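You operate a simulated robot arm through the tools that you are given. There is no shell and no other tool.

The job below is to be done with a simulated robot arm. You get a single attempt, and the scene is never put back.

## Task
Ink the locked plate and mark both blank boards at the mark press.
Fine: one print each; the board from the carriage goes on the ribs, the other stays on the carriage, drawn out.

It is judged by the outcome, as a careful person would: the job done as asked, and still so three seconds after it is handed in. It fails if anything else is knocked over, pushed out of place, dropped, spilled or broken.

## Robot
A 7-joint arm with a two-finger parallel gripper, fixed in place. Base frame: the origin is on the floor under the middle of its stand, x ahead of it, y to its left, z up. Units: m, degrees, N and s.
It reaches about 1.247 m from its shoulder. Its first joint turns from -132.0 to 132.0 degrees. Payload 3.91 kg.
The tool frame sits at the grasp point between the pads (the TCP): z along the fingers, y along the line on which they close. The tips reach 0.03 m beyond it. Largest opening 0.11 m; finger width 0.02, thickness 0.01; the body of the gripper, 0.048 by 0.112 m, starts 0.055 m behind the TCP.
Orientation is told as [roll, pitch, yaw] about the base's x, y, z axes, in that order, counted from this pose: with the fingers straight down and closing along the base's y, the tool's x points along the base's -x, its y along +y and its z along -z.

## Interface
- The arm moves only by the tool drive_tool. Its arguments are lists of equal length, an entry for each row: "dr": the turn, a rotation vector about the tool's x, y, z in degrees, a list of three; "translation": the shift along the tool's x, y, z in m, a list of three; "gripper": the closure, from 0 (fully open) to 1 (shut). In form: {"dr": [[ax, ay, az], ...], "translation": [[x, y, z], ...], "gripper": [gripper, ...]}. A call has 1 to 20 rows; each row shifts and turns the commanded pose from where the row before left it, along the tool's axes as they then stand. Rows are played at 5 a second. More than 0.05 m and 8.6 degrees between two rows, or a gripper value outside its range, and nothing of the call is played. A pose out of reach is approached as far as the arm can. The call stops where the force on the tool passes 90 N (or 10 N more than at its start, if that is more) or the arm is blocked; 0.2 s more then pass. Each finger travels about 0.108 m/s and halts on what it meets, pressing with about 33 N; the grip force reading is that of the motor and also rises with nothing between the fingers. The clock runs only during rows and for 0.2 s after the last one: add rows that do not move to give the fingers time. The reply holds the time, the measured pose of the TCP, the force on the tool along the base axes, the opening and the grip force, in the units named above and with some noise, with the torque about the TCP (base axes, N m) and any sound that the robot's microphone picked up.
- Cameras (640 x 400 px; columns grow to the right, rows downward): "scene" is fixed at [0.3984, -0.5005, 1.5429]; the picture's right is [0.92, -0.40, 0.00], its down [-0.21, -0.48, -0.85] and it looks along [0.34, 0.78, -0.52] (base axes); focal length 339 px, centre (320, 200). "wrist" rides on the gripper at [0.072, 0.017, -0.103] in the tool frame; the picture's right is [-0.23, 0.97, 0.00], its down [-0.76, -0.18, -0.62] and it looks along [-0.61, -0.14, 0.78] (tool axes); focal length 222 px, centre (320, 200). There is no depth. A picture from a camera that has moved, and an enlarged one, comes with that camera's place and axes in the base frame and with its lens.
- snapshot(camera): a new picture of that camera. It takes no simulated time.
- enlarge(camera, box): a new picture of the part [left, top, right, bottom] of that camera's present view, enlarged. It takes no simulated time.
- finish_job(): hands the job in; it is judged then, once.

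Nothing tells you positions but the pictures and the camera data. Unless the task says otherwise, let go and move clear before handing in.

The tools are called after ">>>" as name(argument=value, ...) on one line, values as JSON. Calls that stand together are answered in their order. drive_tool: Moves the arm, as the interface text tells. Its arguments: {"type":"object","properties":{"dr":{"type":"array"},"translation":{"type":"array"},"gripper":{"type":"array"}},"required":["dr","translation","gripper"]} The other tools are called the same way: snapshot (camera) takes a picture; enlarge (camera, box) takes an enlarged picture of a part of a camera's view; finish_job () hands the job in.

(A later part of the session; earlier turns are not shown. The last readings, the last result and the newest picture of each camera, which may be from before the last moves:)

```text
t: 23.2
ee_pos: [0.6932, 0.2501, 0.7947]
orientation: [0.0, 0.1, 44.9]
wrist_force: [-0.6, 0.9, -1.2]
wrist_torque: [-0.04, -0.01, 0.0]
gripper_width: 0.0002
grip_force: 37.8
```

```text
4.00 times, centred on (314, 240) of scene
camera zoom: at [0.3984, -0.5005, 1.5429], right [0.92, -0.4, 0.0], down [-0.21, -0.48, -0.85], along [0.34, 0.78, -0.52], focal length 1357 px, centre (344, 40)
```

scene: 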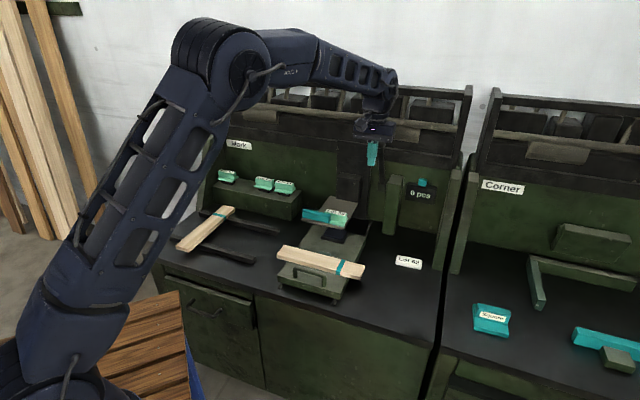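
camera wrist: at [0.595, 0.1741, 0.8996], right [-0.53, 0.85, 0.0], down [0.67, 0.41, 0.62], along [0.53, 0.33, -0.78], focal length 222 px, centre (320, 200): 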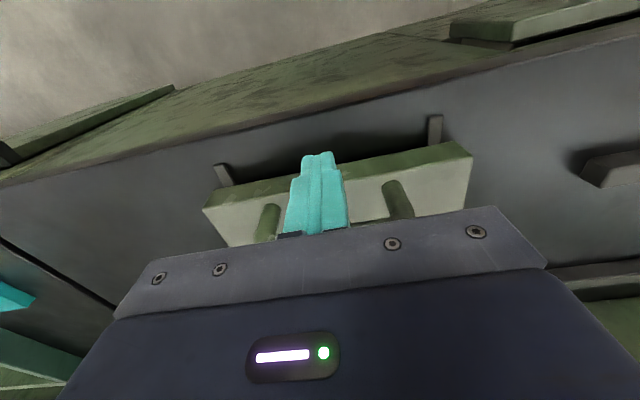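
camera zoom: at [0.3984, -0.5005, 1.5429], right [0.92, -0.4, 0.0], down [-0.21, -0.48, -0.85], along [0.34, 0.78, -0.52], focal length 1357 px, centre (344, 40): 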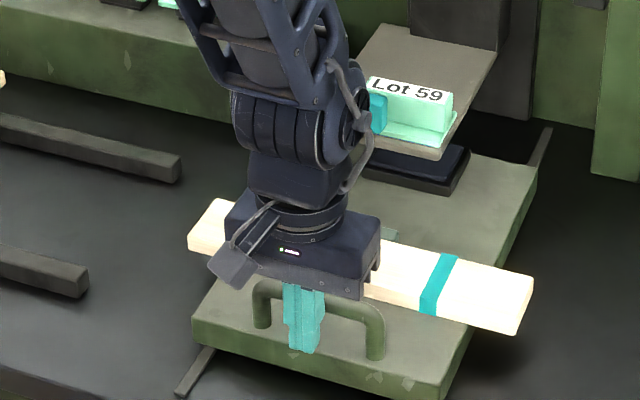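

The carriage is moving smoothly with little force. I'll keep pushing.

>>> drive_tool(dr=[[0, 0, 0], [0, 0, 0], [0, 0, 0], [0, 0, 0], [0, 0, 0], [0, 0, 0], [0, 0, 0]], translation=[[-0.015, 0, 0], [-0.018, 0, 0], [-0.018, 0, 0], [-0.018, 0, 0], [-0.018, 0, 0], [-0.013, 0, 0], [0, 0, 0]], gripper=[1, 1, 1, 1, 1, 1, 1])

>>> enlarge(camera="scene", box=[260, 170, 388, 270])

>>> snapshot(camera="wrist")

```text
t: 24.8
ee_pos: [0.7629, 0.3204, 0.7964]
orientation: [0.1, 0.0, 44.8]
wrist_force: [0.8, 0.3, 1.0]
wrist_torque: [0.0, 0.01, 0.0]
gripper_width: 0.0001
grip_force: 37.1
```

```text
4.00 times, centred on (324, 220) of scene
camera zoom: at [0.3984, -0.5005, 1.5429], right [0.92, -0.4, 0.0], down [-0.21, -0.48, -0.85], along [0.34, 0.78, -0.52], focal length 1357 px, centre (304, 120)
```

zoom: 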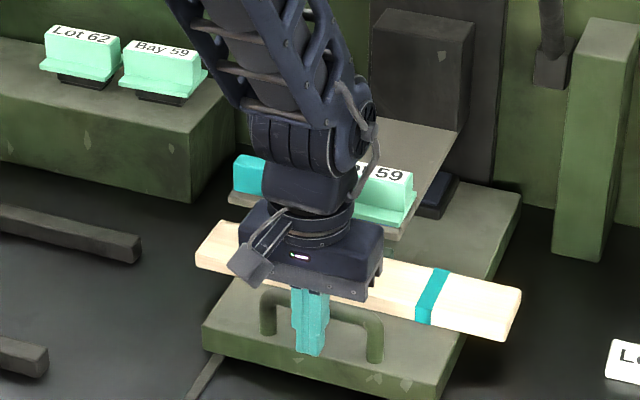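

```text
taken
camera wrist: at [0.7007, 0.2798, 0.8998], right [-0.53, 0.85, 0.0], down [0.67, 0.41, 0.62], along [0.53, 0.33, -0.78], focal length 222 px, centre (320, 200)
```

wrist: 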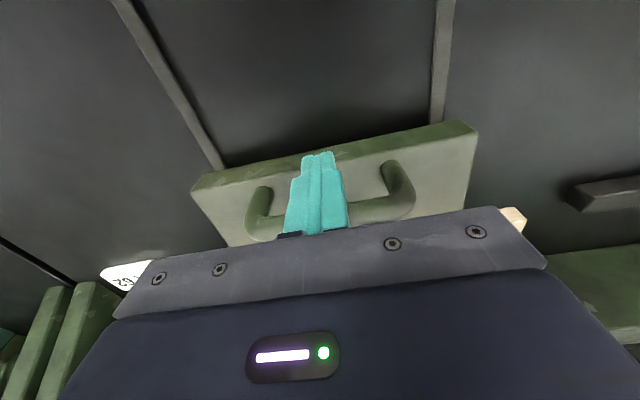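

Smooth so far, with TCP at a ≈ 0.766. I'll continue in smaller steps until the end stop shows in the force.

>>> drive_tool(dr=[[0, 0, 0], [0, 0, 0], [0, 0, 0], [0, 0, 0], [0, 0, 0], [0, 0, 0]], translation=[[-0.008, 0, 0], [-0.008, 0, 0], [-0.006, 0, 0], [-0.005, 0, 0], [-0.004, 0, 0], [0, 0, 0]], gripper=[1, 1, 1, 1, 1, 1])

>>> enlarge(camera="scene", box=[260, 170, 388, 270])

>>> snapshot(camera="wrist")

```text
t: 26.2
ee_pos: [0.7808, 0.3375, 0.7935]
orientation: [0.0, 0.9, 44.9]
wrist_force: [-15.7, -13.7, 4.3]
wrist_torque: [0.1, -0.13, 0.1]
gripper_width: 0.0001
grip_force: 37.3
stopped in row 6: the force on the tool passed its limit at 94 N (the readings are from after the stop); the commanded pose is now the measured one
```

```text
4.00 times, centred on (324, 220) of scene
camera zoom: at [0.3984, -0.5005, 1.5429], right [0.92, -0.4, 0.0], down [-0.21, -0.48, -0.85], along [0.34, 0.78, -0.52], focal length 1357 px, centre (304, 120)
```

zoom: 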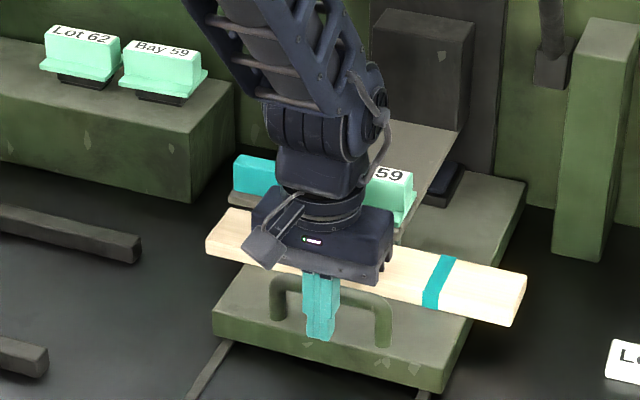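

```text
taken
camera wrist: at [0.7196, 0.2985, 0.8981], right [-0.53, 0.85, 0.0], down [0.67, 0.42, 0.61], along [0.52, 0.32, -0.79], focal length 222 px, centre (320, 200)
```

wrist: 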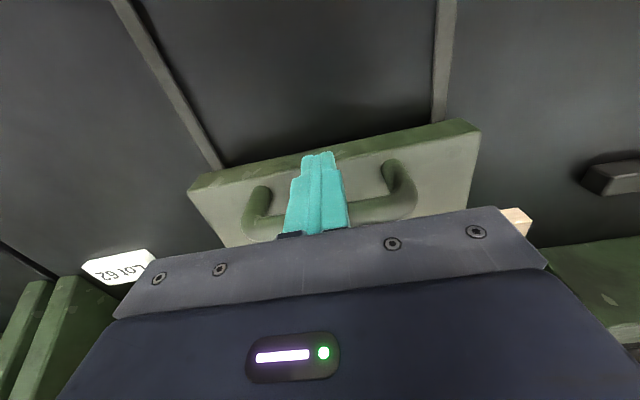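

The carriage hit its inner end stop with TCP at a ≈ 0.791, about 0.155 m of travel. I'll back off and check how the board sits under the plate.

>>> drive_tool(dr=[[0, -0.4, 0], [0, -0.5, 0], [0, 0, 0], [0, 0, 0], [0, 0, 0], [0, 0, 0], [0, 0, 0], [0, 0, 0]], translation=[[0.02, 0, 0], [0.04, 0, 0], [0.04, 0, 0], [0.0, 0, -0.045], [0, 0, -0.045], [0, 0, -0.045], [0, 0, -0.045], [0, 0, 0]], gripper=[1, 1, 1, 1, 1, 1, 1, 1])

>>> enlarge(camera="scene", box=[260, 170, 388, 270])

>>> snapshot(camera="wrist")

```text
t: 28.0
ee_pos: [0.712, 0.2668, 0.9756]
orientation: [0.1, -0.2, 44.9]
wrist_force: [0.2, -0.9, -0.9]
wrist_torque: [0.0, 0.0, -0.01]
gripper_width: 0.0002
grip_force: 38.3
```

```text
4.00 times, centred on (324, 220) of scene
camera zoom: at [0.3984, -0.5005, 1.5429], right [0.92, -0.4, 0.0], down [-0.21, -0.48, -0.85], along [0.34, 0.78, -0.52], focal length 1357 px, centre (304, 120)
```

zoom: 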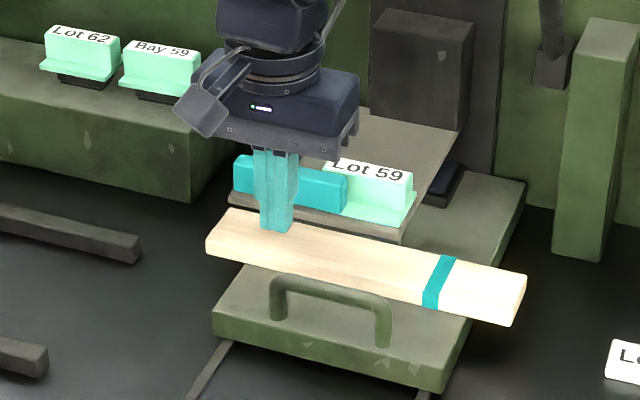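

```text
taken
camera wrist: at [0.6492, 0.2267, 1.0794], right [-0.53, 0.85, 0.0], down [0.66, 0.41, 0.63], along [0.53, 0.33, -0.78], focal length 222 px, centre (320, 200)
```

wrist: 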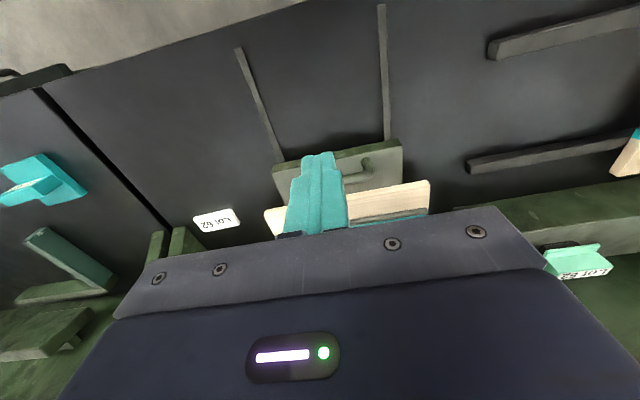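

The board now sits centred at a ≈ 0.905, right under the plate. I'll go back up to the lever ball with open fingers.

>>> drive_tool(dr=[[0, 0, 0], [0, 0, 0], [0, 0, 0], [0, 0, 0], [0, 0, 0], [0, 0, 0], [0, 0, 0], [0, 0, 0], [0, 0, 0], [0, 0, 0], [0, 0, 0], [0, 0, 0]], translation=[[0, 0, -0.047], [0, 0, -0.047], [0, 0, -0.047], [0, 0, -0.047], [0, 0, -0.047], [-0.038, -0.0215, 0], [-0.038, -0.0215, 0], [-0.038, -0.0215, 0], [-0.038, -0.0215, 0], [-0.038, -0.0215, 0], [-0.038, -0.0215, 0], [0, 0, 0]], gripper=[0.8, 0.6, 0.4, 0.2, 0, 0, 0, 0, 0, 0, 0, 0])

>>> snapshot(camera="wrist")

>>> snapshot(camera="scene")

```text
t: 30.6
ee_pos: [0.9638, 0.3364, 1.2094]
orientation: [0.1, -0.2, 44.9]
wrist_force: [-0.1, 0.2, -0.2]
wrist_torque: [0.02, -0.04, -0.03]
gripper_width: 0.11
grip_force: 0.2
```

```text
taken
camera wrist: at [0.9017, 0.2958, 1.3137], right [-0.53, 0.85, 0.0], down [0.66, 0.41, 0.63], along [0.53, 0.33, -0.78], focal length 222 px, centre (320, 200)
```

wrist: 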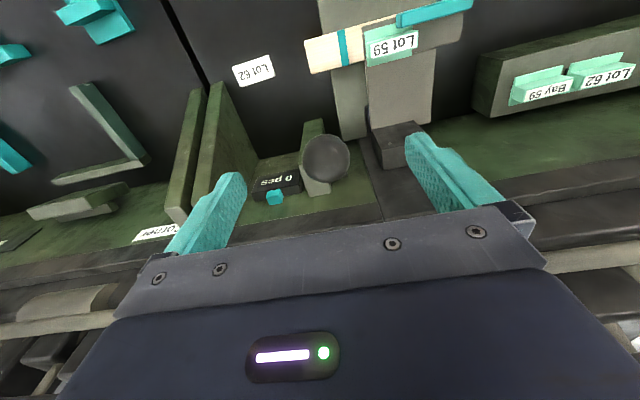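

```text
taken
```

scene: 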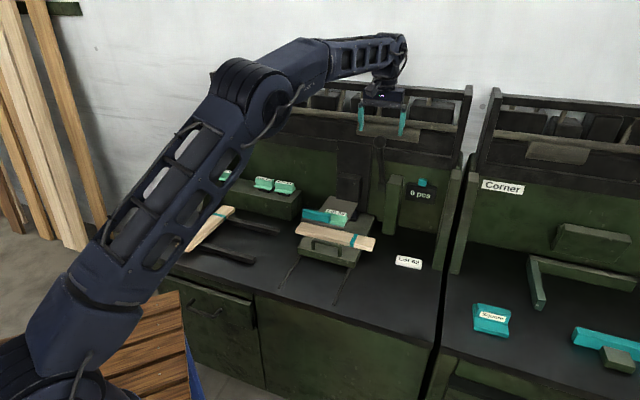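

The ball is where expected, at a ≈ 0.9355, b ≈ 0.443. I'll lower onto it and close.

>>> drive_tool(dr=[[0, 0, 0], [0, 0, 0], [0, 0, 0], [0, 0, 0], [0, 0, 0], [0, 0, 0], [0, 0, 0], [0, 0, 0]], translation=[[-0.005, 0, 0.02], [-0.006, 0, 0.025], [-0.005, 0, 0.0195], [0, 0, 0], [0, 0, 0], [0, 0, 0], [0, 0, 0], [0, 0, 0]], gripper=[0, 0, 0, 0.4, 0.7, 1, 1, 1])

>>> snapshot(camera="wrist")

```text
t: 32.4
ee_pos: [0.9745, 0.3488, 1.1431]
orientation: [0.3, -0.2, 44.8]
wrist_force: [-6.2, 5.7, -1.3]
wrist_torque: [0.1, 0.0, 0.01]
gripper_width: 0.0414
grip_force: 44.9
```

```text
taken
camera wrist: at [0.9117, 0.3077, 1.2482], right [-0.53, 0.85, 0.0], down [0.66, 0.41, 0.63], along [0.53, 0.33, -0.78], focal length 222 px, centre (320, 200)
```

wrist: 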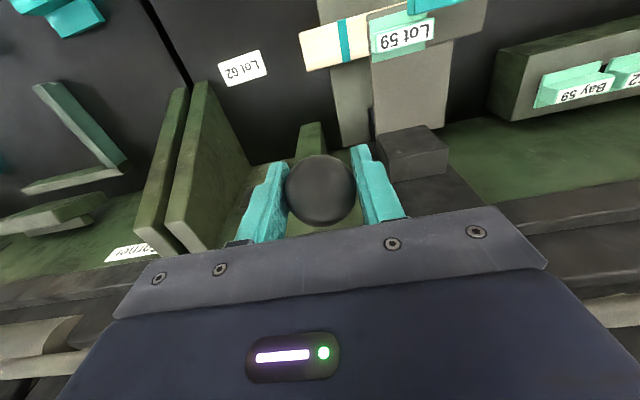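

Gripped well and centred. I'll pull the lever down along the arc to just short of contact, about 74°.

>>> drive_tool(dr=[[0, 0, 0], [0, 0, 0], [0, 0, 0], [0, 0, 0], [0, 0, 0], [0, 0, 0], [0, 0, 0], [0, 0, 0], [0, 0, 0], [0, 0, 0]], translation=[[0.0186, 0.001, 0.0115], [0.0174, 0, 0.013], [0.0163, 0, 0.0146], [0.0149, 0, 0.0159], [0.0135, 0, 0.0171], [0.012, 0, 0.0183], [0.0103, 0, 0.0192], [0.0086, 0, 0.02], [0.0068, 0, 0.0207], [0, 0, 0]], gripper=[1, 1, 1, 1, 1, 1, 1, 1, 1, 1])

>>> snapshot(camera="wrist")

>>> enlarge(camera="scene", box=[280, 150, 440, 250])

```text
t: 34.6
ee_pos: [0.8908, 0.2648, 0.9938]
orientation: [0.1, -0.2, 44.8]
wrist_force: [-1.5, -9.4, 5.0]
wrist_torque: [0.56, -0.58, -0.08]
gripper_width: 0.0413
grip_force: 45.5
```

```text
taken
camera wrist: at [0.8277, 0.2239, 1.0981], right [-0.53, 0.85, 0.0], down [0.66, 0.41, 0.63], along [0.53, 0.33, -0.78], focal length 222 px, centre (320, 200)
```

wrist: 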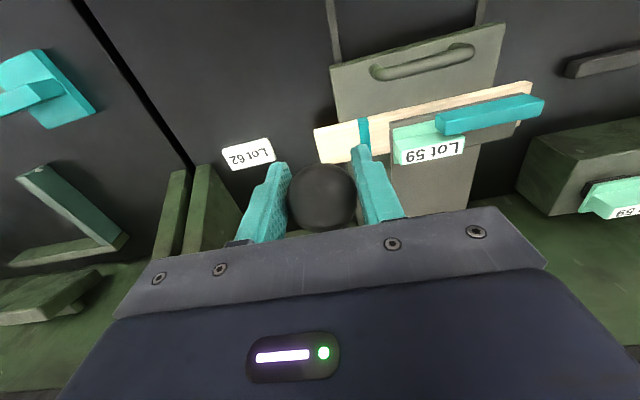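

```text
4.00 times, centred on (360, 200) of scene
camera zoom: at [0.3984, -0.5005, 1.5429], right [0.92, -0.4, 0.0], down [-0.21, -0.48, -0.85], along [0.34, 0.78, -0.52], focal length 1357 px, centre (160, 200)
```

zoom: 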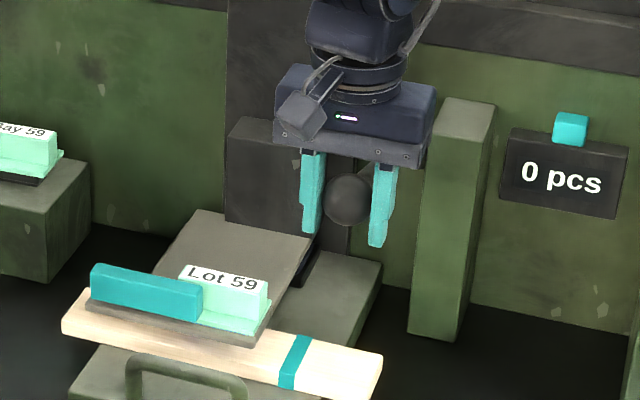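

The ball is still centred in the grip and the plate is just above the board. I'll continue in small steps until contact.

>>> drive_tool(dr=[[0, 0, 0], [0, 0, 0], [0, 0, 0]], translation=[[0.003, 0, 0.0106], [0.0025, 0, 0.0107], [0, 0, 0]], gripper=[1, 1, 1])

>>> enlarge(camera="scene", box=[290, 190, 370, 250])

```text
t: 35.4
ee_pos: [0.8873, 0.2602, 0.9727]
orientation: [0.1, -0.3, 44.8]
wrist_force: [7.3, -11.3, 4.4]
wrist_torque: [0.6, -0.64, -0.17]
gripper_width: 0.0414
grip_force: 44.9
```

```text
6.67 times, centred on (330, 220) of scene
camera zoom: at [0.3984, -0.5005, 1.5429], right [0.92, -0.4, 0.0], down [-0.21, -0.48, -0.85], along [0.34, 0.78, -0.52], focal length 2262 px, centre (253, 67)
```

zoom: 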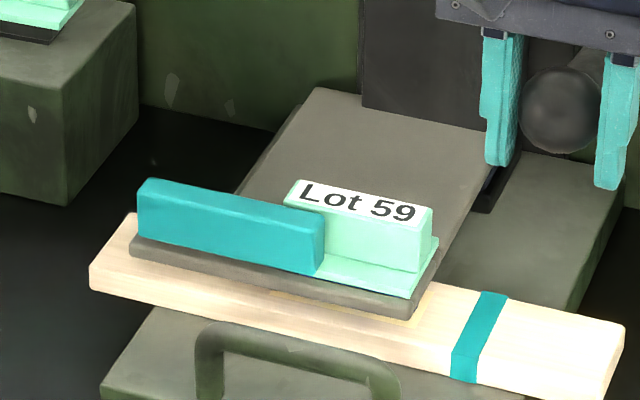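

Very close now, with no contact yet. I'll continue in finer steps.

>>> drive_tool(dr=[[0, 0, 0], [0, 0, 0], [0, 0, 0]], translation=[[0.0017, 0.0008, 0.0108], [0.0008, 0, 0.0055], [0, 0, 0]], gripper=[1, 1, 1])

>>> enlarge(camera="scene", box=[290, 190, 370, 250])

>>> snapshot(camera="wrist")

```text
t: 36.2
ee_pos: [0.8863, 0.259, 0.9566]
orientation: [0.1, -0.3, 44.8]
wrist_force: [12.4, -24.8, 9.9]
wrist_torque: [0.87, -1.03, -0.29]
gripper_width: 0.0414
grip_force: 44.7
```

```text
6.67 times, centred on (330, 220) of scene
camera zoom: at [0.3984, -0.5005, 1.5429], right [0.92, -0.4, 0.0], down [-0.21, -0.48, -0.85], along [0.34, 0.78, -0.52], focal length 2262 px, centre (253, 67)
```

zoom: 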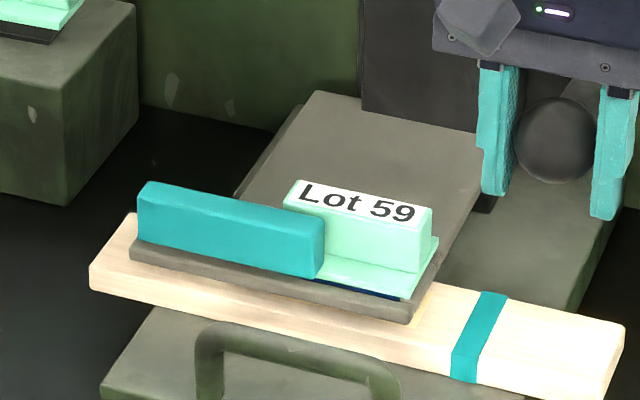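

```text
taken
camera wrist: at [0.822, 0.2186, 1.0607], right [-0.53, 0.85, 0.0], down [0.66, 0.41, 0.63], along [0.53, 0.33, -0.78], focal length 222 px, centre (320, 200)
```

wrist: 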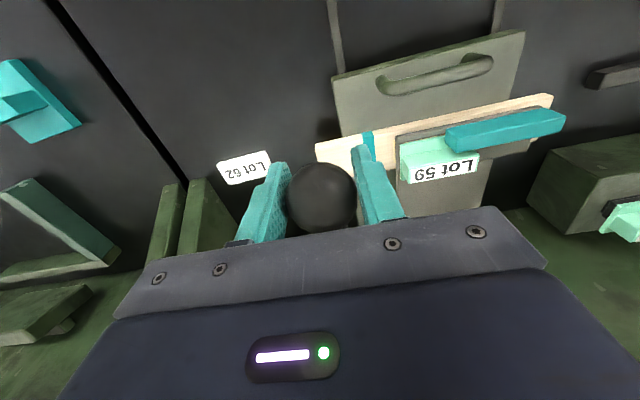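

The plate has met the board: its inked die shows below the flange. I'll press further to a firm contact and correct the lateral offset.

>>> drive_tool(dr=[[0, 0, 0], [0, 0, 0], [0, 0, 0]], translation=[[0.0005, -0.002, 0.005], [0.0003, 0, 0.004], [0, 0, 0]], gripper=[1, 1, 1])

>>> enlarge(camera="scene", box=[290, 190, 370, 250])

>>> enlarge(camera="scene", box=[350, 150, 450, 230])

```text
t: 37.0
ee_pos: [0.8846, 0.2586, 0.9495]
orientation: [0.1, -0.3, 45.0]
wrist_force: [0.7, -21.4, 30.9]
wrist_torque: [0.45, -0.49, -0.08]
gripper_width: 0.0413
grip_force: 44.9
```

```text
6.67 times, centred on (330, 220) of scene
camera zoom: at [0.3984, -0.5005, 1.5429], right [0.92, -0.4, 0.0], down [-0.21, -0.48, -0.85], along [0.34, 0.78, -0.52], focal length 2262 px, centre (253, 67)
```

zoom: 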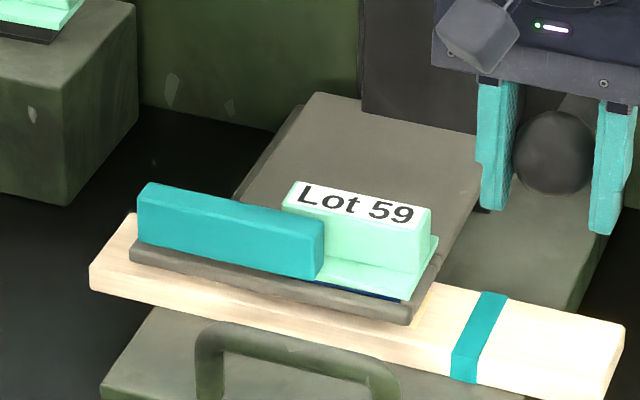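

```text
5.00 times, centred on (400, 190) of scene
camera zoom: at [0.3984, -0.5005, 1.5429], right [0.92, -0.4, 0.0], down [-0.21, -0.48, -0.85], along [0.34, 0.78, -0.52], focal length 1697 px, centre (-80, 250)
```

zoom: 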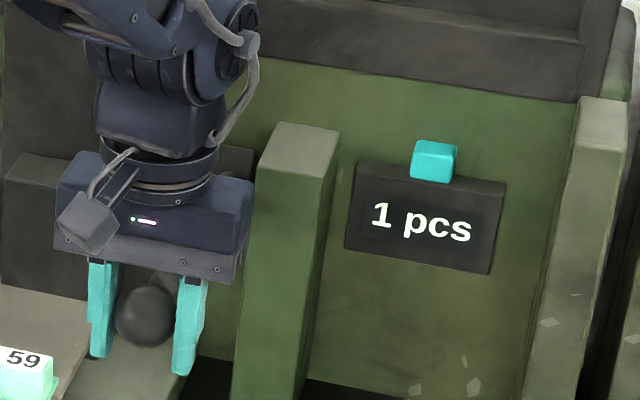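

The counter now reads 1 pcs, so the print is made. I'll return the lever along the same arc, keeping the grip.

>>> drive_tool(dr=[[0, 0, 0], [0, 0, 0], [0, 0, 0], [0, 0, 0], [0, 0, 0], [0, 0, 0], [0, 0, 0], [0, 0, 0], [0, 0, 0], [0, 0, 0], [0, 0, 0], [0, 0, 0], [0, 0, 0]], translation=[[-0.0008, -0.001, -0.009], [-0.0025, 0, -0.0163], [-0.0025, 0, -0.0107], [-0.003, 0, -0.0106], [-0.0068, 0, -0.0207], [-0.0086, 0, -0.02], [-0.0103, 0, -0.0192], [-0.012, 0, -0.0183], [-0.0135, 0, -0.0171], [-0.0149, 0, -0.0159], [-0.0163, 0, -0.0146], [-0.0174, 0, -0.013], [0, 0, 0]], gripper=[1, 1, 1, 1, 1, 1, 1, 1, 1, 1, 1, 1, 1])

>>> snapshot(camera="wrist")

>>> snapshot(camera="scene")

```text
t: 39.8
ee_pos: [0.9616, 0.3346, 1.135]
orientation: [0.0, -0.3, 45.0]
wrist_force: [-25.2, 15.0, 2.7]
wrist_torque: [-0.66, 0.81, 0.12]
gripper_width: 0.0414
grip_force: 45.6
```

```text
taken
camera wrist: at [0.8988, 0.2947, 1.2378], right [-0.53, 0.85, 0.0], down [0.66, 0.41, 0.63], along [0.53, 0.33, -0.78], focal length 222 px, centre (320, 200)
```

wrist: 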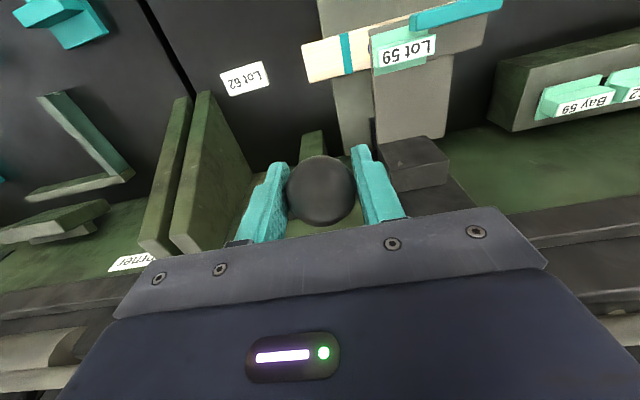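

```text
taken
```

scene: 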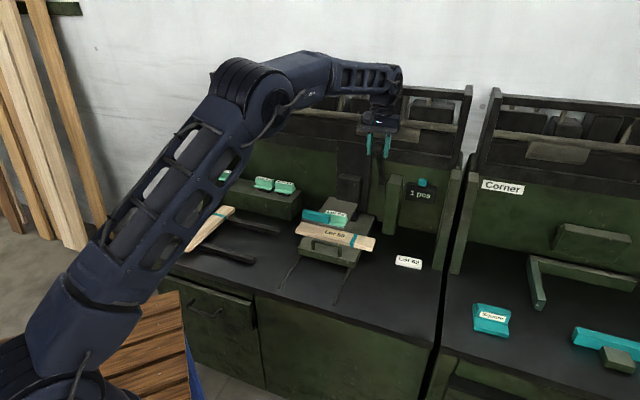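

"Lot 59" is printed on the board. I'll finish the last few degrees of lever return, then open the fingers.

>>> drive_tool(dr=[[0, 0, 0], [0, 0, 0], [0, 0, 0], [0, 0, 0]], translation=[[-0.006, 0.0015, -0.0036], [-0.006, 0, -0.0036], [-0.004, 0, -0.0026], [0, 0, 0]], gripper=[1, 1, 1, 1])

>>> enlarge(camera="scene", box=[280, 110, 440, 240])

```text
t: 40.8
ee_pos: [0.9722, 0.3458, 1.1442]
orientation: [0.1, -0.2, 44.9]
wrist_force: [-21.8, 6.8, 5.7]
wrist_torque: [-0.83, 0.92, 0.02]
gripper_width: 0.0415
grip_force: 45.4
```

```text
3.08 times, centred on (360, 175) of scene
camera zoom: at [0.3984, -0.5005, 1.5429], right [0.92, -0.4, 0.0], down [-0.21, -0.48, -0.85], along [0.34, 0.78, -0.52], focal length 1044 px, centre (197, 277)
```

zoom: 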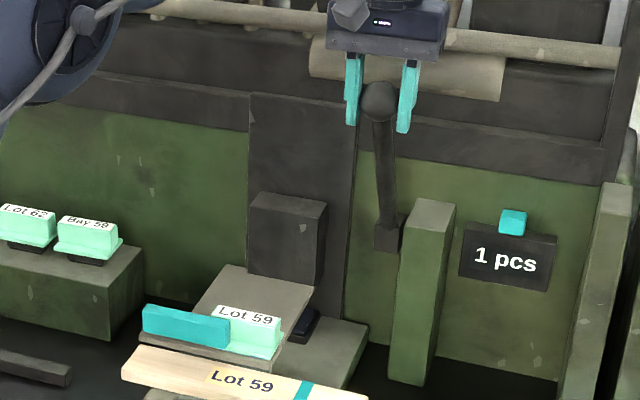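

The lever is back up. I'll release, move outward and over to the carriage handle, and close the fingers with a slight backward tilt to hook behind the bar.

>>> drive_tool(dr=[[0, 0, 0], [0, 0, 0], [0, 0, 0], [0, 0, 0], [0, 0, 0], [0, 0, 0], [0, 0, 0], [0, 0, 0], [0, -8, 0], [0, 0, 0], [0, 0, 0], [0, 0, 0]], translation=[[0, 0, 0], [0, 0, 0], [0, 0, 0], [0.035, 0, 0], [0.035, 0, 0], [0.024, 0.043, 0], [0, 0.043, 0], [0, 0.043, 0], [0, 0, 0], [0, 0, 0], [0, 0, 0], [0, 0, 0]], gripper=[0.5, 0, 0, 0, 0, 0.3, 0.6, 0.9, 1, 1, 1, 1])

>>> snapshot(camera="wrist")

>>> snapshot(camera="scene")

```text
t: 43.4
ee_pos: [0.8155, 0.3703, 1.1439]
orientation: [0.1, -8.2, 44.8]
wrist_force: [0.0, 0.3, 0.1]
wrist_torque: [0.01, 0.01, 0.02]
gripper_width: 0.0
grip_force: 33.6
```

```text
taken
camera wrist: at [0.7418, 0.3203, 1.2366], right [-0.53, 0.85, 0.03], down [0.6, 0.34, 0.73], along [0.6, 0.4, -0.69], focal length 222 px, centre (320, 200)
```

wrist: 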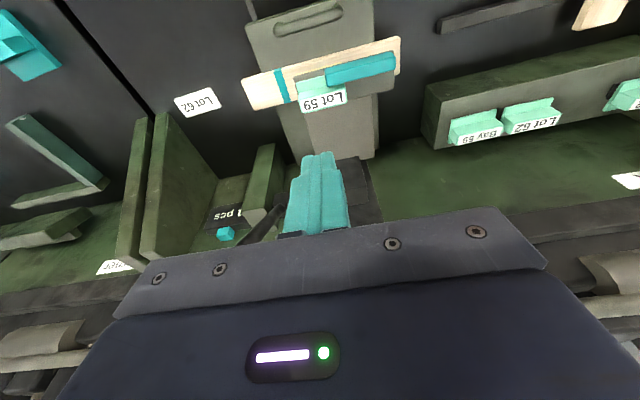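

```text
taken
```

scene: 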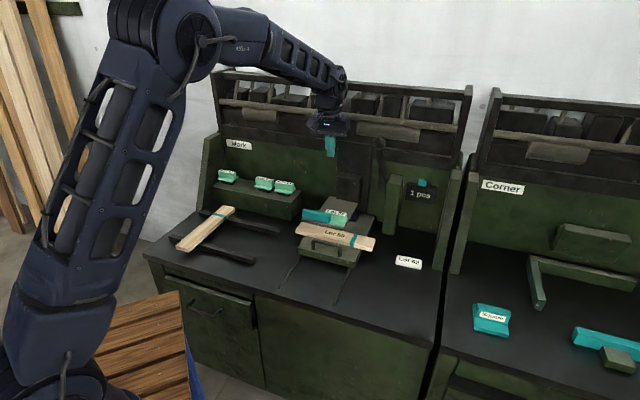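

>>> enlarge(camera="wrist", box=[230, 0, 410, 120])

>>> enlarge(camera="scene", box=[284, 190, 384, 270])

```text
3.33 times, centred on (320, 60) of wrist
camera zoom: at [0.7418, 0.3203, 1.2366], right [-0.53, 0.85, 0.03], down [0.6, 0.34, 0.73], along [0.6, 0.4, -0.69], focal length 740 px, centre (320, 667)
```

zoom: 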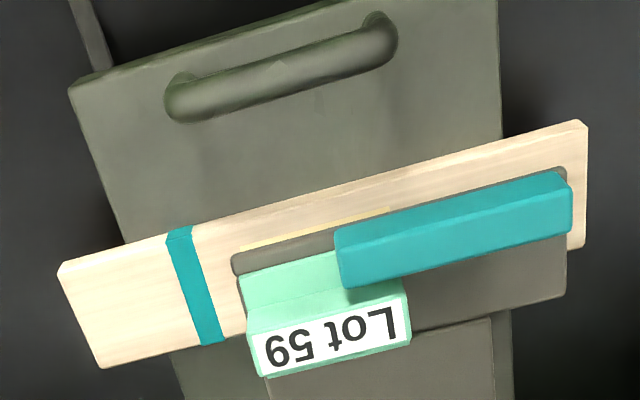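

```text
5.00 times, centred on (334, 230) of scene
camera zoom: at [0.3984, -0.5005, 1.5429], right [0.92, -0.4, 0.0], down [-0.21, -0.48, -0.85], along [0.34, 0.78, -0.52], focal length 1697 px, centre (250, 50)
```

zoom: 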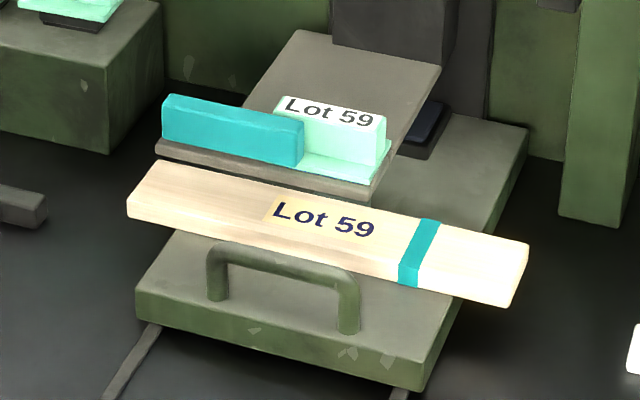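

The bar is at a ≈ 0.807, the board front is at ≈ 0.87, and the head front at ≈ 0.869. I'll descend at a = 0.838, between bar and board, checking partway.

>>> drive_tool(dr=[[0, 0, 0], [0, 0, 0], [0, 0, 0], [0, 0, 0], [0, 0, 0], [0, 0, 0], [0, 0, 0]], translation=[[0.0064, 0, 0.0445], [0.0064, 0, 0.0445], [0.0064, 0, 0.0445], [0.0064, 0, 0.0445], [0.0064, 0, 0.0445], [0.005, 0, 0.0346], [0, 0, 0]], gripper=[1, 1, 1, 1, 1, 1, 1])

>>> snapshot(camera="wrist")

>>> enlarge(camera="scene", box=[270, 170, 398, 270])

```text
t: 45.0
ee_pos: [0.8164, 0.371, 0.8815]
orientation: [0.0, -8.2, 44.9]
wrist_force: [0.7, -0.1, -0.2]
wrist_torque: [0.01, 0.02, 0.02]
gripper_width: 0.0001
grip_force: 32.4
```

```text
taken
camera wrist: at [0.7436, 0.3212, 0.9755], right [-0.53, 0.85, 0.03], down [0.6, 0.34, 0.73], along [0.6, 0.4, -0.69], focal length 222 px, centre (320, 200)
```

wrist: 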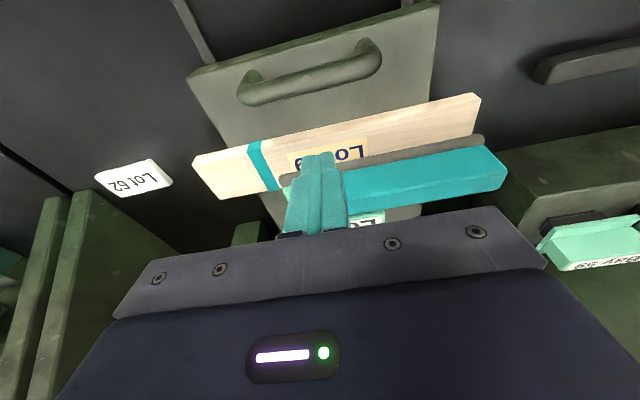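

```text
4.00 times, centred on (334, 220) of scene
camera zoom: at [0.3984, -0.5005, 1.5429], right [0.92, -0.4, 0.0], down [-0.21, -0.48, -0.85], along [0.34, 0.78, -0.52], focal length 1357 px, centre (264, 120)
```

zoom: 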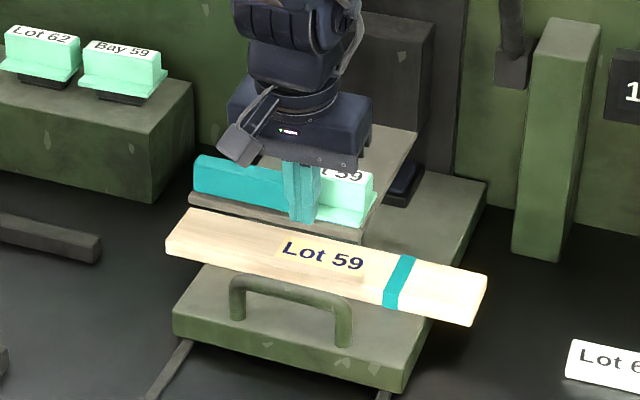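

My clearances look fine: finger about 8 mm behind the bar and more than 10 mm from the board. I'll lower the rest of the way with a small outward shift.

>>> drive_tool(dr=[[0, 0, 0], [0, 0, 0], [0, 0, 0], [0, 0, 0], [0, 0, 0]], translation=[[0.0046, 0, 0.02], [0.0044, 0, 0.02], [0.0043, 0, 0.02], [0.0043, 0, 0.02], [0, 0, 0]], gripper=[1, 1, 1, 1, 1])

>>> snapshot(camera="wrist")

>>> enlarge(camera="scene", box=[270, 180, 398, 280])

```text
t: 46.2
ee_pos: [0.8108, 0.3676, 0.8015]
orientation: [0.1, -8.2, 44.9]
wrist_force: [2.3, 1.1, 4.3]
wrist_torque: [0.11, 0.04, -0.04]
gripper_width: 0.0
grip_force: 33.2
```

```text
taken
camera wrist: at [0.7383, 0.3177, 0.894], right [-0.53, 0.85, 0.03], down [0.6, 0.34, 0.73], along [0.6, 0.4, -0.69], focal length 222 px, centre (320, 200)
```

wrist: 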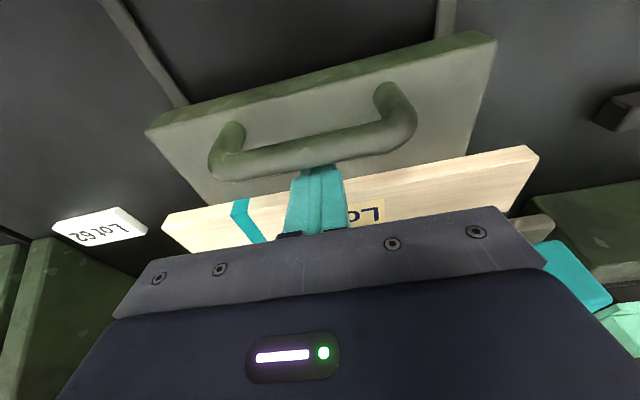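

```text
4.00 times, centred on (334, 230) of scene
camera zoom: at [0.3984, -0.5005, 1.5429], right [0.92, -0.4, 0.0], down [-0.21, -0.48, -0.85], along [0.34, 0.78, -0.52], focal length 1357 px, centre (264, 80)
```

zoom: 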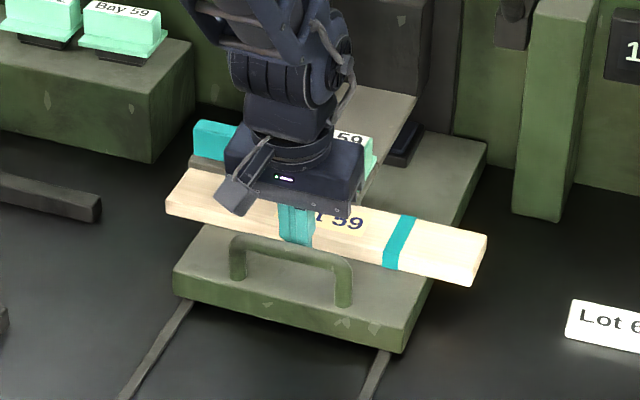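

There's a light 4 N upward contact, probably the tip on the carriage top. I'll lift 4 mm and recheck before pulling.

>>> drive_tool(dr=[[0, 0, 0], [0, 0, 0]], translation=[[-0.0006, 0, -0.004], [0, 0, 0]], gripper=[1, 1])

>>> enlarge(camera="wrist", box=[230, 90, 410, 220])

```text
t: 46.8
ee_pos: [0.8103, 0.367, 0.8048]
orientation: [0.1, -8.2, 44.9]
wrist_force: [0.4, 0.8, -1.0]
wrist_torque: [-0.01, 0.0, 0.02]
gripper_width: 0.0
grip_force: 33.3
```

```text
3.08 times, centred on (320, 155) of wrist
camera zoom: at [0.738, 0.3175, 0.8981], right [-0.53, 0.85, 0.03], down [0.6, 0.34, 0.72], along [0.6, 0.4, -0.69], focal length 684 px, centre (320, 338)
```

zoom: 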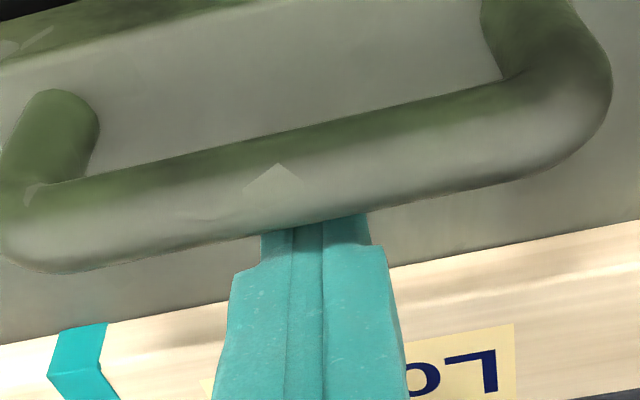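

Contact cleared: the carriage top is at z ≈ 0.77, so the board top is about 0.79. The finger is properly behind the bar, so I'll pull the carriage out slowly.

>>> drive_tool(dr=[[0, 0, 0], [0, 0, 0], [0, 0, 0], [0, 0, 0], [0, 0, 0], [0, 0, 0], [0, 0, 0], [0, 0, 0], [0, 0, 0]], translation=[[0.0099, 0, -0.0014], [0.0099, 0, -0.0014], [0.0148, 0, -0.0021], [0.0148, 0, -0.0021], [0.0148, 0, -0.0021], [0.0148, 0, -0.0021], [0.0148, 0, -0.0021], [0.0148, 0, -0.0021], [0, 0, 0]], gripper=[1, 1, 1, 1, 1, 1, 1, 1, 1])

>>> enlarge(camera="scene", box=[250, 190, 378, 290])

>>> snapshot(camera="wrist")

```text
t: 48.8
ee_pos: [0.7329, 0.2902, 0.8046]
orientation: [0.0, -8.3, 44.9]
wrist_force: [0.0, -0.8, -0.1]
wrist_torque: [0.0, -0.03, 0.0]
gripper_width: 0.0001
grip_force: 32.8
```

```text
4.00 times, centred on (314, 240) of scene
camera zoom: at [0.3984, -0.5005, 1.5429], right [0.92, -0.4, 0.0], down [-0.21, -0.48, -0.85], along [0.34, 0.78, -0.52], focal length 1357 px, centre (344, 40)
```

zoom: 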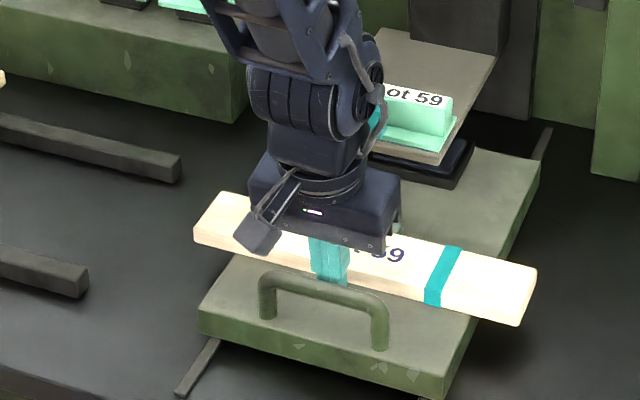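

```text
taken
camera wrist: at [0.6599, 0.2396, 0.8982], right [-0.53, 0.85, 0.03], down [0.6, 0.34, 0.73], along [0.6, 0.4, -0.69], focal length 222 px, centre (320, 200)
```

wrist: 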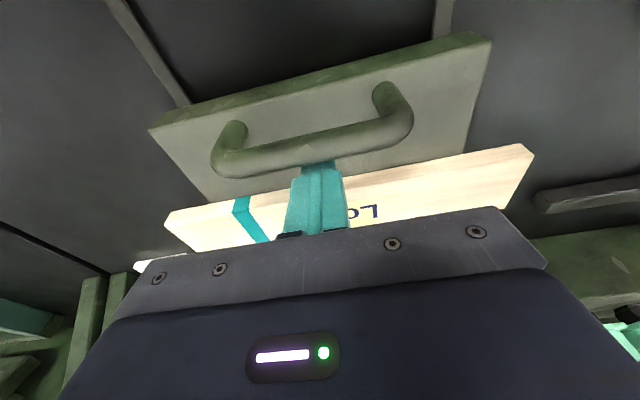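

The carriage is following. I'll keep pulling in smaller steps to the outer end.

>>> drive_tool(dr=[[0, 0, 0], [0, 0, 0], [0, 0, 0], [0, 0, 0], [0, 0, 0], [0, 0, 0]], translation=[[0.0099, 0, -0.0014], [0.0099, 0, -0.0014], [0.0099, 0, -0.0014], [0.0079, 0, -0.0011], [0.005, 0, -0.0007], [0, 0, 0]], gripper=[1, 1, 1, 1, 1, 1])

>>> enlarge(camera="scene", box=[250, 190, 378, 290])

```text
t: 50.2
ee_pos: [0.7022, 0.2579, 0.8045]
orientation: [0.0, -8.2, 44.9]
wrist_force: [0.1, 0.1, -0.2]
wrist_torque: [0.02, 0.03, 0.01]
gripper_width: 0.0
grip_force: 33.2
```

```text
4.00 times, centred on (314, 240) of scene
camera zoom: at [0.3984, -0.5005, 1.5429], right [0.92, -0.4, 0.0], down [-0.21, -0.48, -0.85], along [0.34, 0.78, -0.52], focal length 1357 px, centre (344, 40)
```

zoom: 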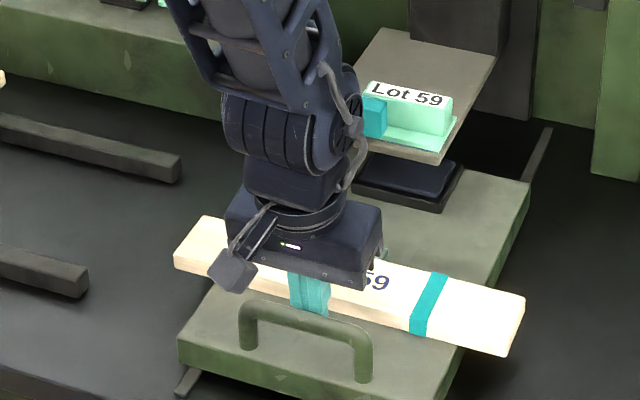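

About 1 cm of travel remains. I'll pull gently until the outer stop shows in the force.

>>> drive_tool(dr=[[0, 0, 0], [0, 0, 0], [0, 0, 0], [0, 0, 0]], translation=[[0.005, 0, -0.0007], [0.004, 0, -0.0006], [0.003, 0, -0.0004], [0, 0, 0]], gripper=[1, 1, 1, 1])

>>> enlarge(camera="scene", box=[240, 200, 400, 300])

```text
t: 51.2
ee_pos: [0.6952, 0.2506, 0.8059]
orientation: [0.1, -8.2, 44.9]
wrist_force: [-0.3, 0.6, 0.3]
wrist_torque: [0.01, 0.01, 0.0]
gripper_width: 0.0
grip_force: 32.9
```

```text
4.00 times, centred on (320, 250) of scene
camera zoom: at [0.3984, -0.5005, 1.5429], right [0.92, -0.4, 0.0], down [-0.21, -0.48, -0.85], along [0.34, 0.78, -0.52], focal length 1357 px, centre (320, 0)
```

zoom: 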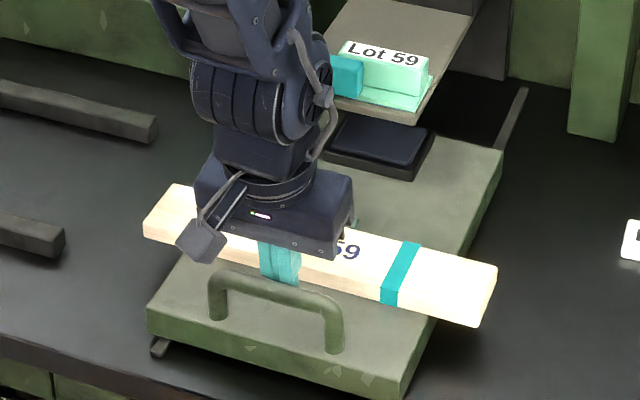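

The carriage matches its starting drawn-out position exactly. Next I'll lift, untilt, move over the printed board and turn the gripper to close across its width. I'll grip off-centre at b ≈ 0.358 to avoid the stop block behind it.

>>> drive_tool(dr=[[0, 0, 0], [0, 0, 0], [0, 0, 0], [0, 0, 0], [0, 8.2, 0], [0, 0, 0], [0, 0, 0], [0, 0, 7.5], [0, 0, 7.5], [0, 0, 7.5], [0, 0, 7.5], [0, 0, 7.5], [0, 0, 7.5], [0, 0, 7.5], [0, 0, 7.5], [0, 0, 7.5], [0, 0, 7.5], [0, 0, 7.5], [0, 0, 7.5], [0, 0, 0]], translation=[[-0.0064, 0, -0.0445], [-0.0064, 0, -0.0445], [-0.0064, 0, -0.0445], [-0.0064, 0, -0.0445], [0, 0, 0], [-0.032, -0.0218, 0], [-0.032, -0.0218, 0], [0, 0, 0], [0, 0, 0], [0, 0, 0], [0, 0, 0], [0, 0, 0], [0, 0, 0], [0, 0, 0], [0, 0, 0], [0, 0, 0], [0, 0, 0], [0, 0, 0], [0, 0, 0], [0, 0, 0]], gripper=[1, 1, 1, 1, 1, 0.8, 0.6, 0.4, 0.227, 0.227, 0.227, 0.227, 0.227, 0.227, 0.227, 0.227, 0.227, 0.227, 0.227, 0.227])

>>> snapshot(camera="wrist")

>>> snapshot(camera="scene")

```text
t: 55.4
ee_pos: [0.7705, 0.2648, 0.9852]
orientation: [0.1, 0.1, -45.1]
wrist_force: [-0.3, -0.3, 0.0]
wrist_torque: [0.0, 0.02, -0.01]
gripper_width: 0.0851
grip_force: 0.0
```

```text
taken
camera wrist: at [0.7316, 0.3277, 1.0892], right [0.85, 0.52, 0.0], down [0.41, -0.67, 0.62], along [0.33, -0.53, -0.78], focal length 222 px, centre (320, 200)
```

wrist: 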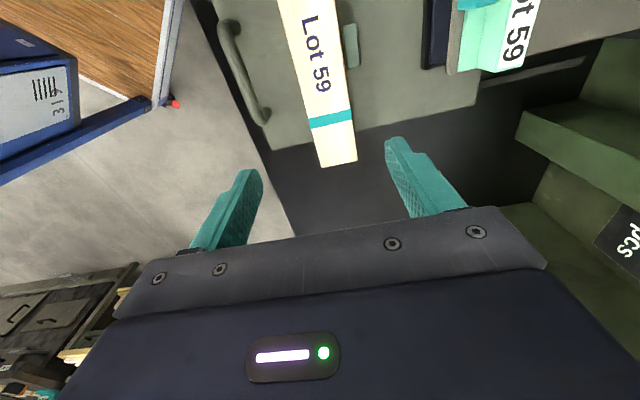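

```text
taken
```

scene: 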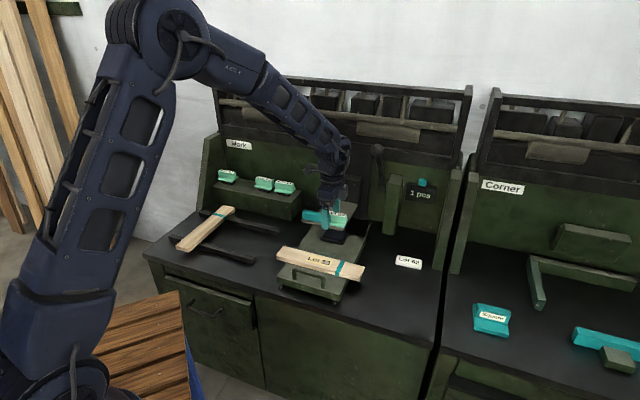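

>>> enlarge(camera="wrist", box=[240, 0, 440, 125])

>>> enlarge(camera="wrist", box=[200, 80, 420, 220])

```text
3.20 times, centred on (340, 62) of wrist
camera zoom: at [0.7316, 0.3277, 1.0892], right [0.85, 0.52, 0.0], down [0.41, -0.67, 0.62], along [0.33, -0.53, -0.78], focal length 711 px, centre (256, 640)
```

zoom: 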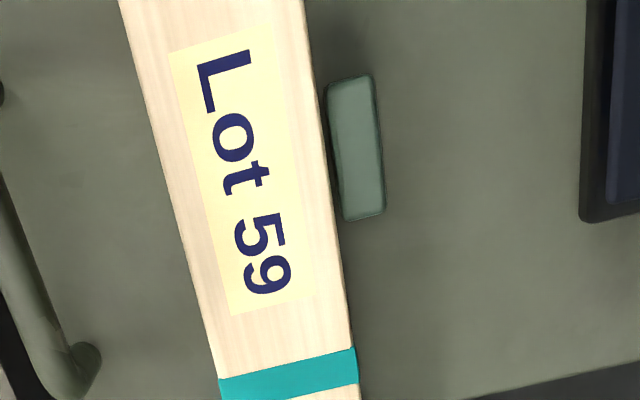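

```text
2.86 times, centred on (310, 150) of wrist
camera zoom: at [0.7316, 0.3277, 1.0892], right [0.85, 0.52, 0.0], down [0.41, -0.67, 0.62], along [0.33, -0.53, -0.78], focal length 635 px, centre (349, 343)
```

zoom: 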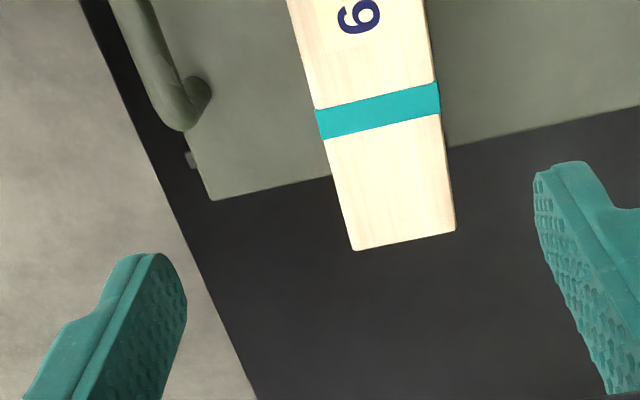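

The board is centred at a ≈ 0.739, resting against the stop block (b 0.294–0.338), so my finger at b ≈ 0.358 clears it. I'll nudge +6 mm in a and descend.

>>> drive_tool(dr=[[0, 0, 0], [0, 0, 0], [0, 0, 0], [0, 0, 0], [0, 0, 0], [0, 0, 0], [0, 0, 0]], translation=[[0, 0.006, 0.03], [0, 0, 0.045], [0, 0, 0.045], [0, 0, 0.03], [0, 0, 0.015], [0, 0, 0.012], [0, 0, 0]], gripper=[0.227, 0.227, 0.227, 0.227, 0.227, 0.227, 0.227])

>>> snapshot(camera="wrist")

>>> enlarge(camera="scene", box=[270, 200, 398, 290])

```text
t: 57.0
ee_pos: [0.7739, 0.2682, 0.8077]
orientation: [0.0, 0.1, -45.1]
wrist_force: [0.2, 0.3, 0.4]
wrist_torque: [0.0, -0.01, -0.03]
gripper_width: 0.085
grip_force: 0.1
```

```text
taken
camera wrist: at [0.7356, 0.3317, 0.912], right [0.85, 0.53, 0.0], down [0.41, -0.67, 0.62], along [0.33, -0.53, -0.78], focal length 222 px, centre (320, 200)
```

wrist: 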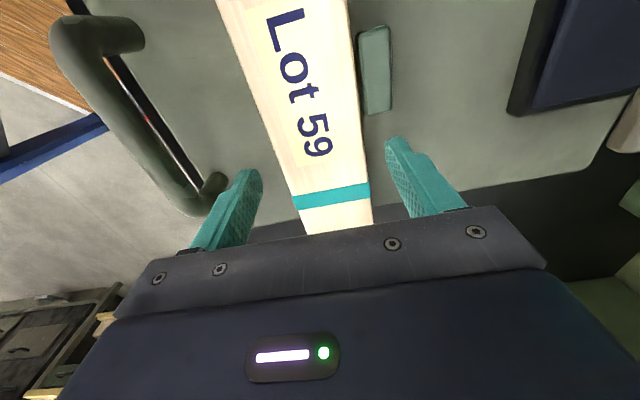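

```text
4.44 times, centred on (334, 245) of scene
camera zoom: at [0.3984, -0.5005, 1.5429], right [0.92, -0.4, 0.0], down [-0.21, -0.48, -0.85], along [0.34, 0.78, -0.52], focal length 1508 px, centre (258, 0)
```

zoom: 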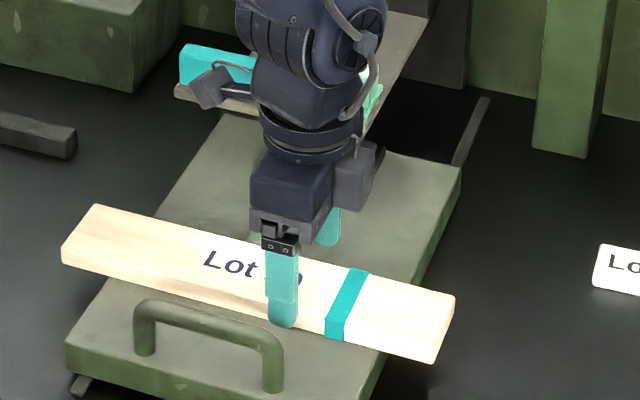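

No contact and the clearances are fine. I'll shift 3 mm inward, lower 3 mm, and close on the board.

>>> drive_tool(dr=[[0, 0, 0], [0, 0, 0], [0, 0, 0], [0, 0, 0], [0, 0, 0]], translation=[[0, 0.003, 0.003], [0, 0, 0], [0, 0, 0], [0, 0, 0], [0, 0, 0]], gripper=[0.227, 0.35, 0.5, 1, 1])

>>> snapshot(camera="wrist")

```text
t: 58.2
ee_pos: [0.7764, 0.2719, 0.8049]
orientation: [-0.1, 0.0, -45.1]
wrist_force: [-0.1, 0.1, 0.5]
wrist_torque: [0.0, 0.01, 0.0]
gripper_width: 0.0
grip_force: 32.5
```

```text
taken
camera wrist: at [0.7378, 0.334, 0.9092], right [0.85, 0.53, 0.0], down [0.41, -0.67, 0.62], along [0.33, -0.53, -0.78], focal length 222 px, centre (320, 200)
```

wrist: 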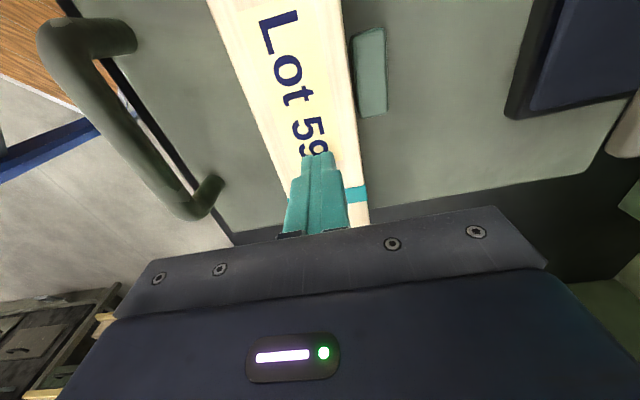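

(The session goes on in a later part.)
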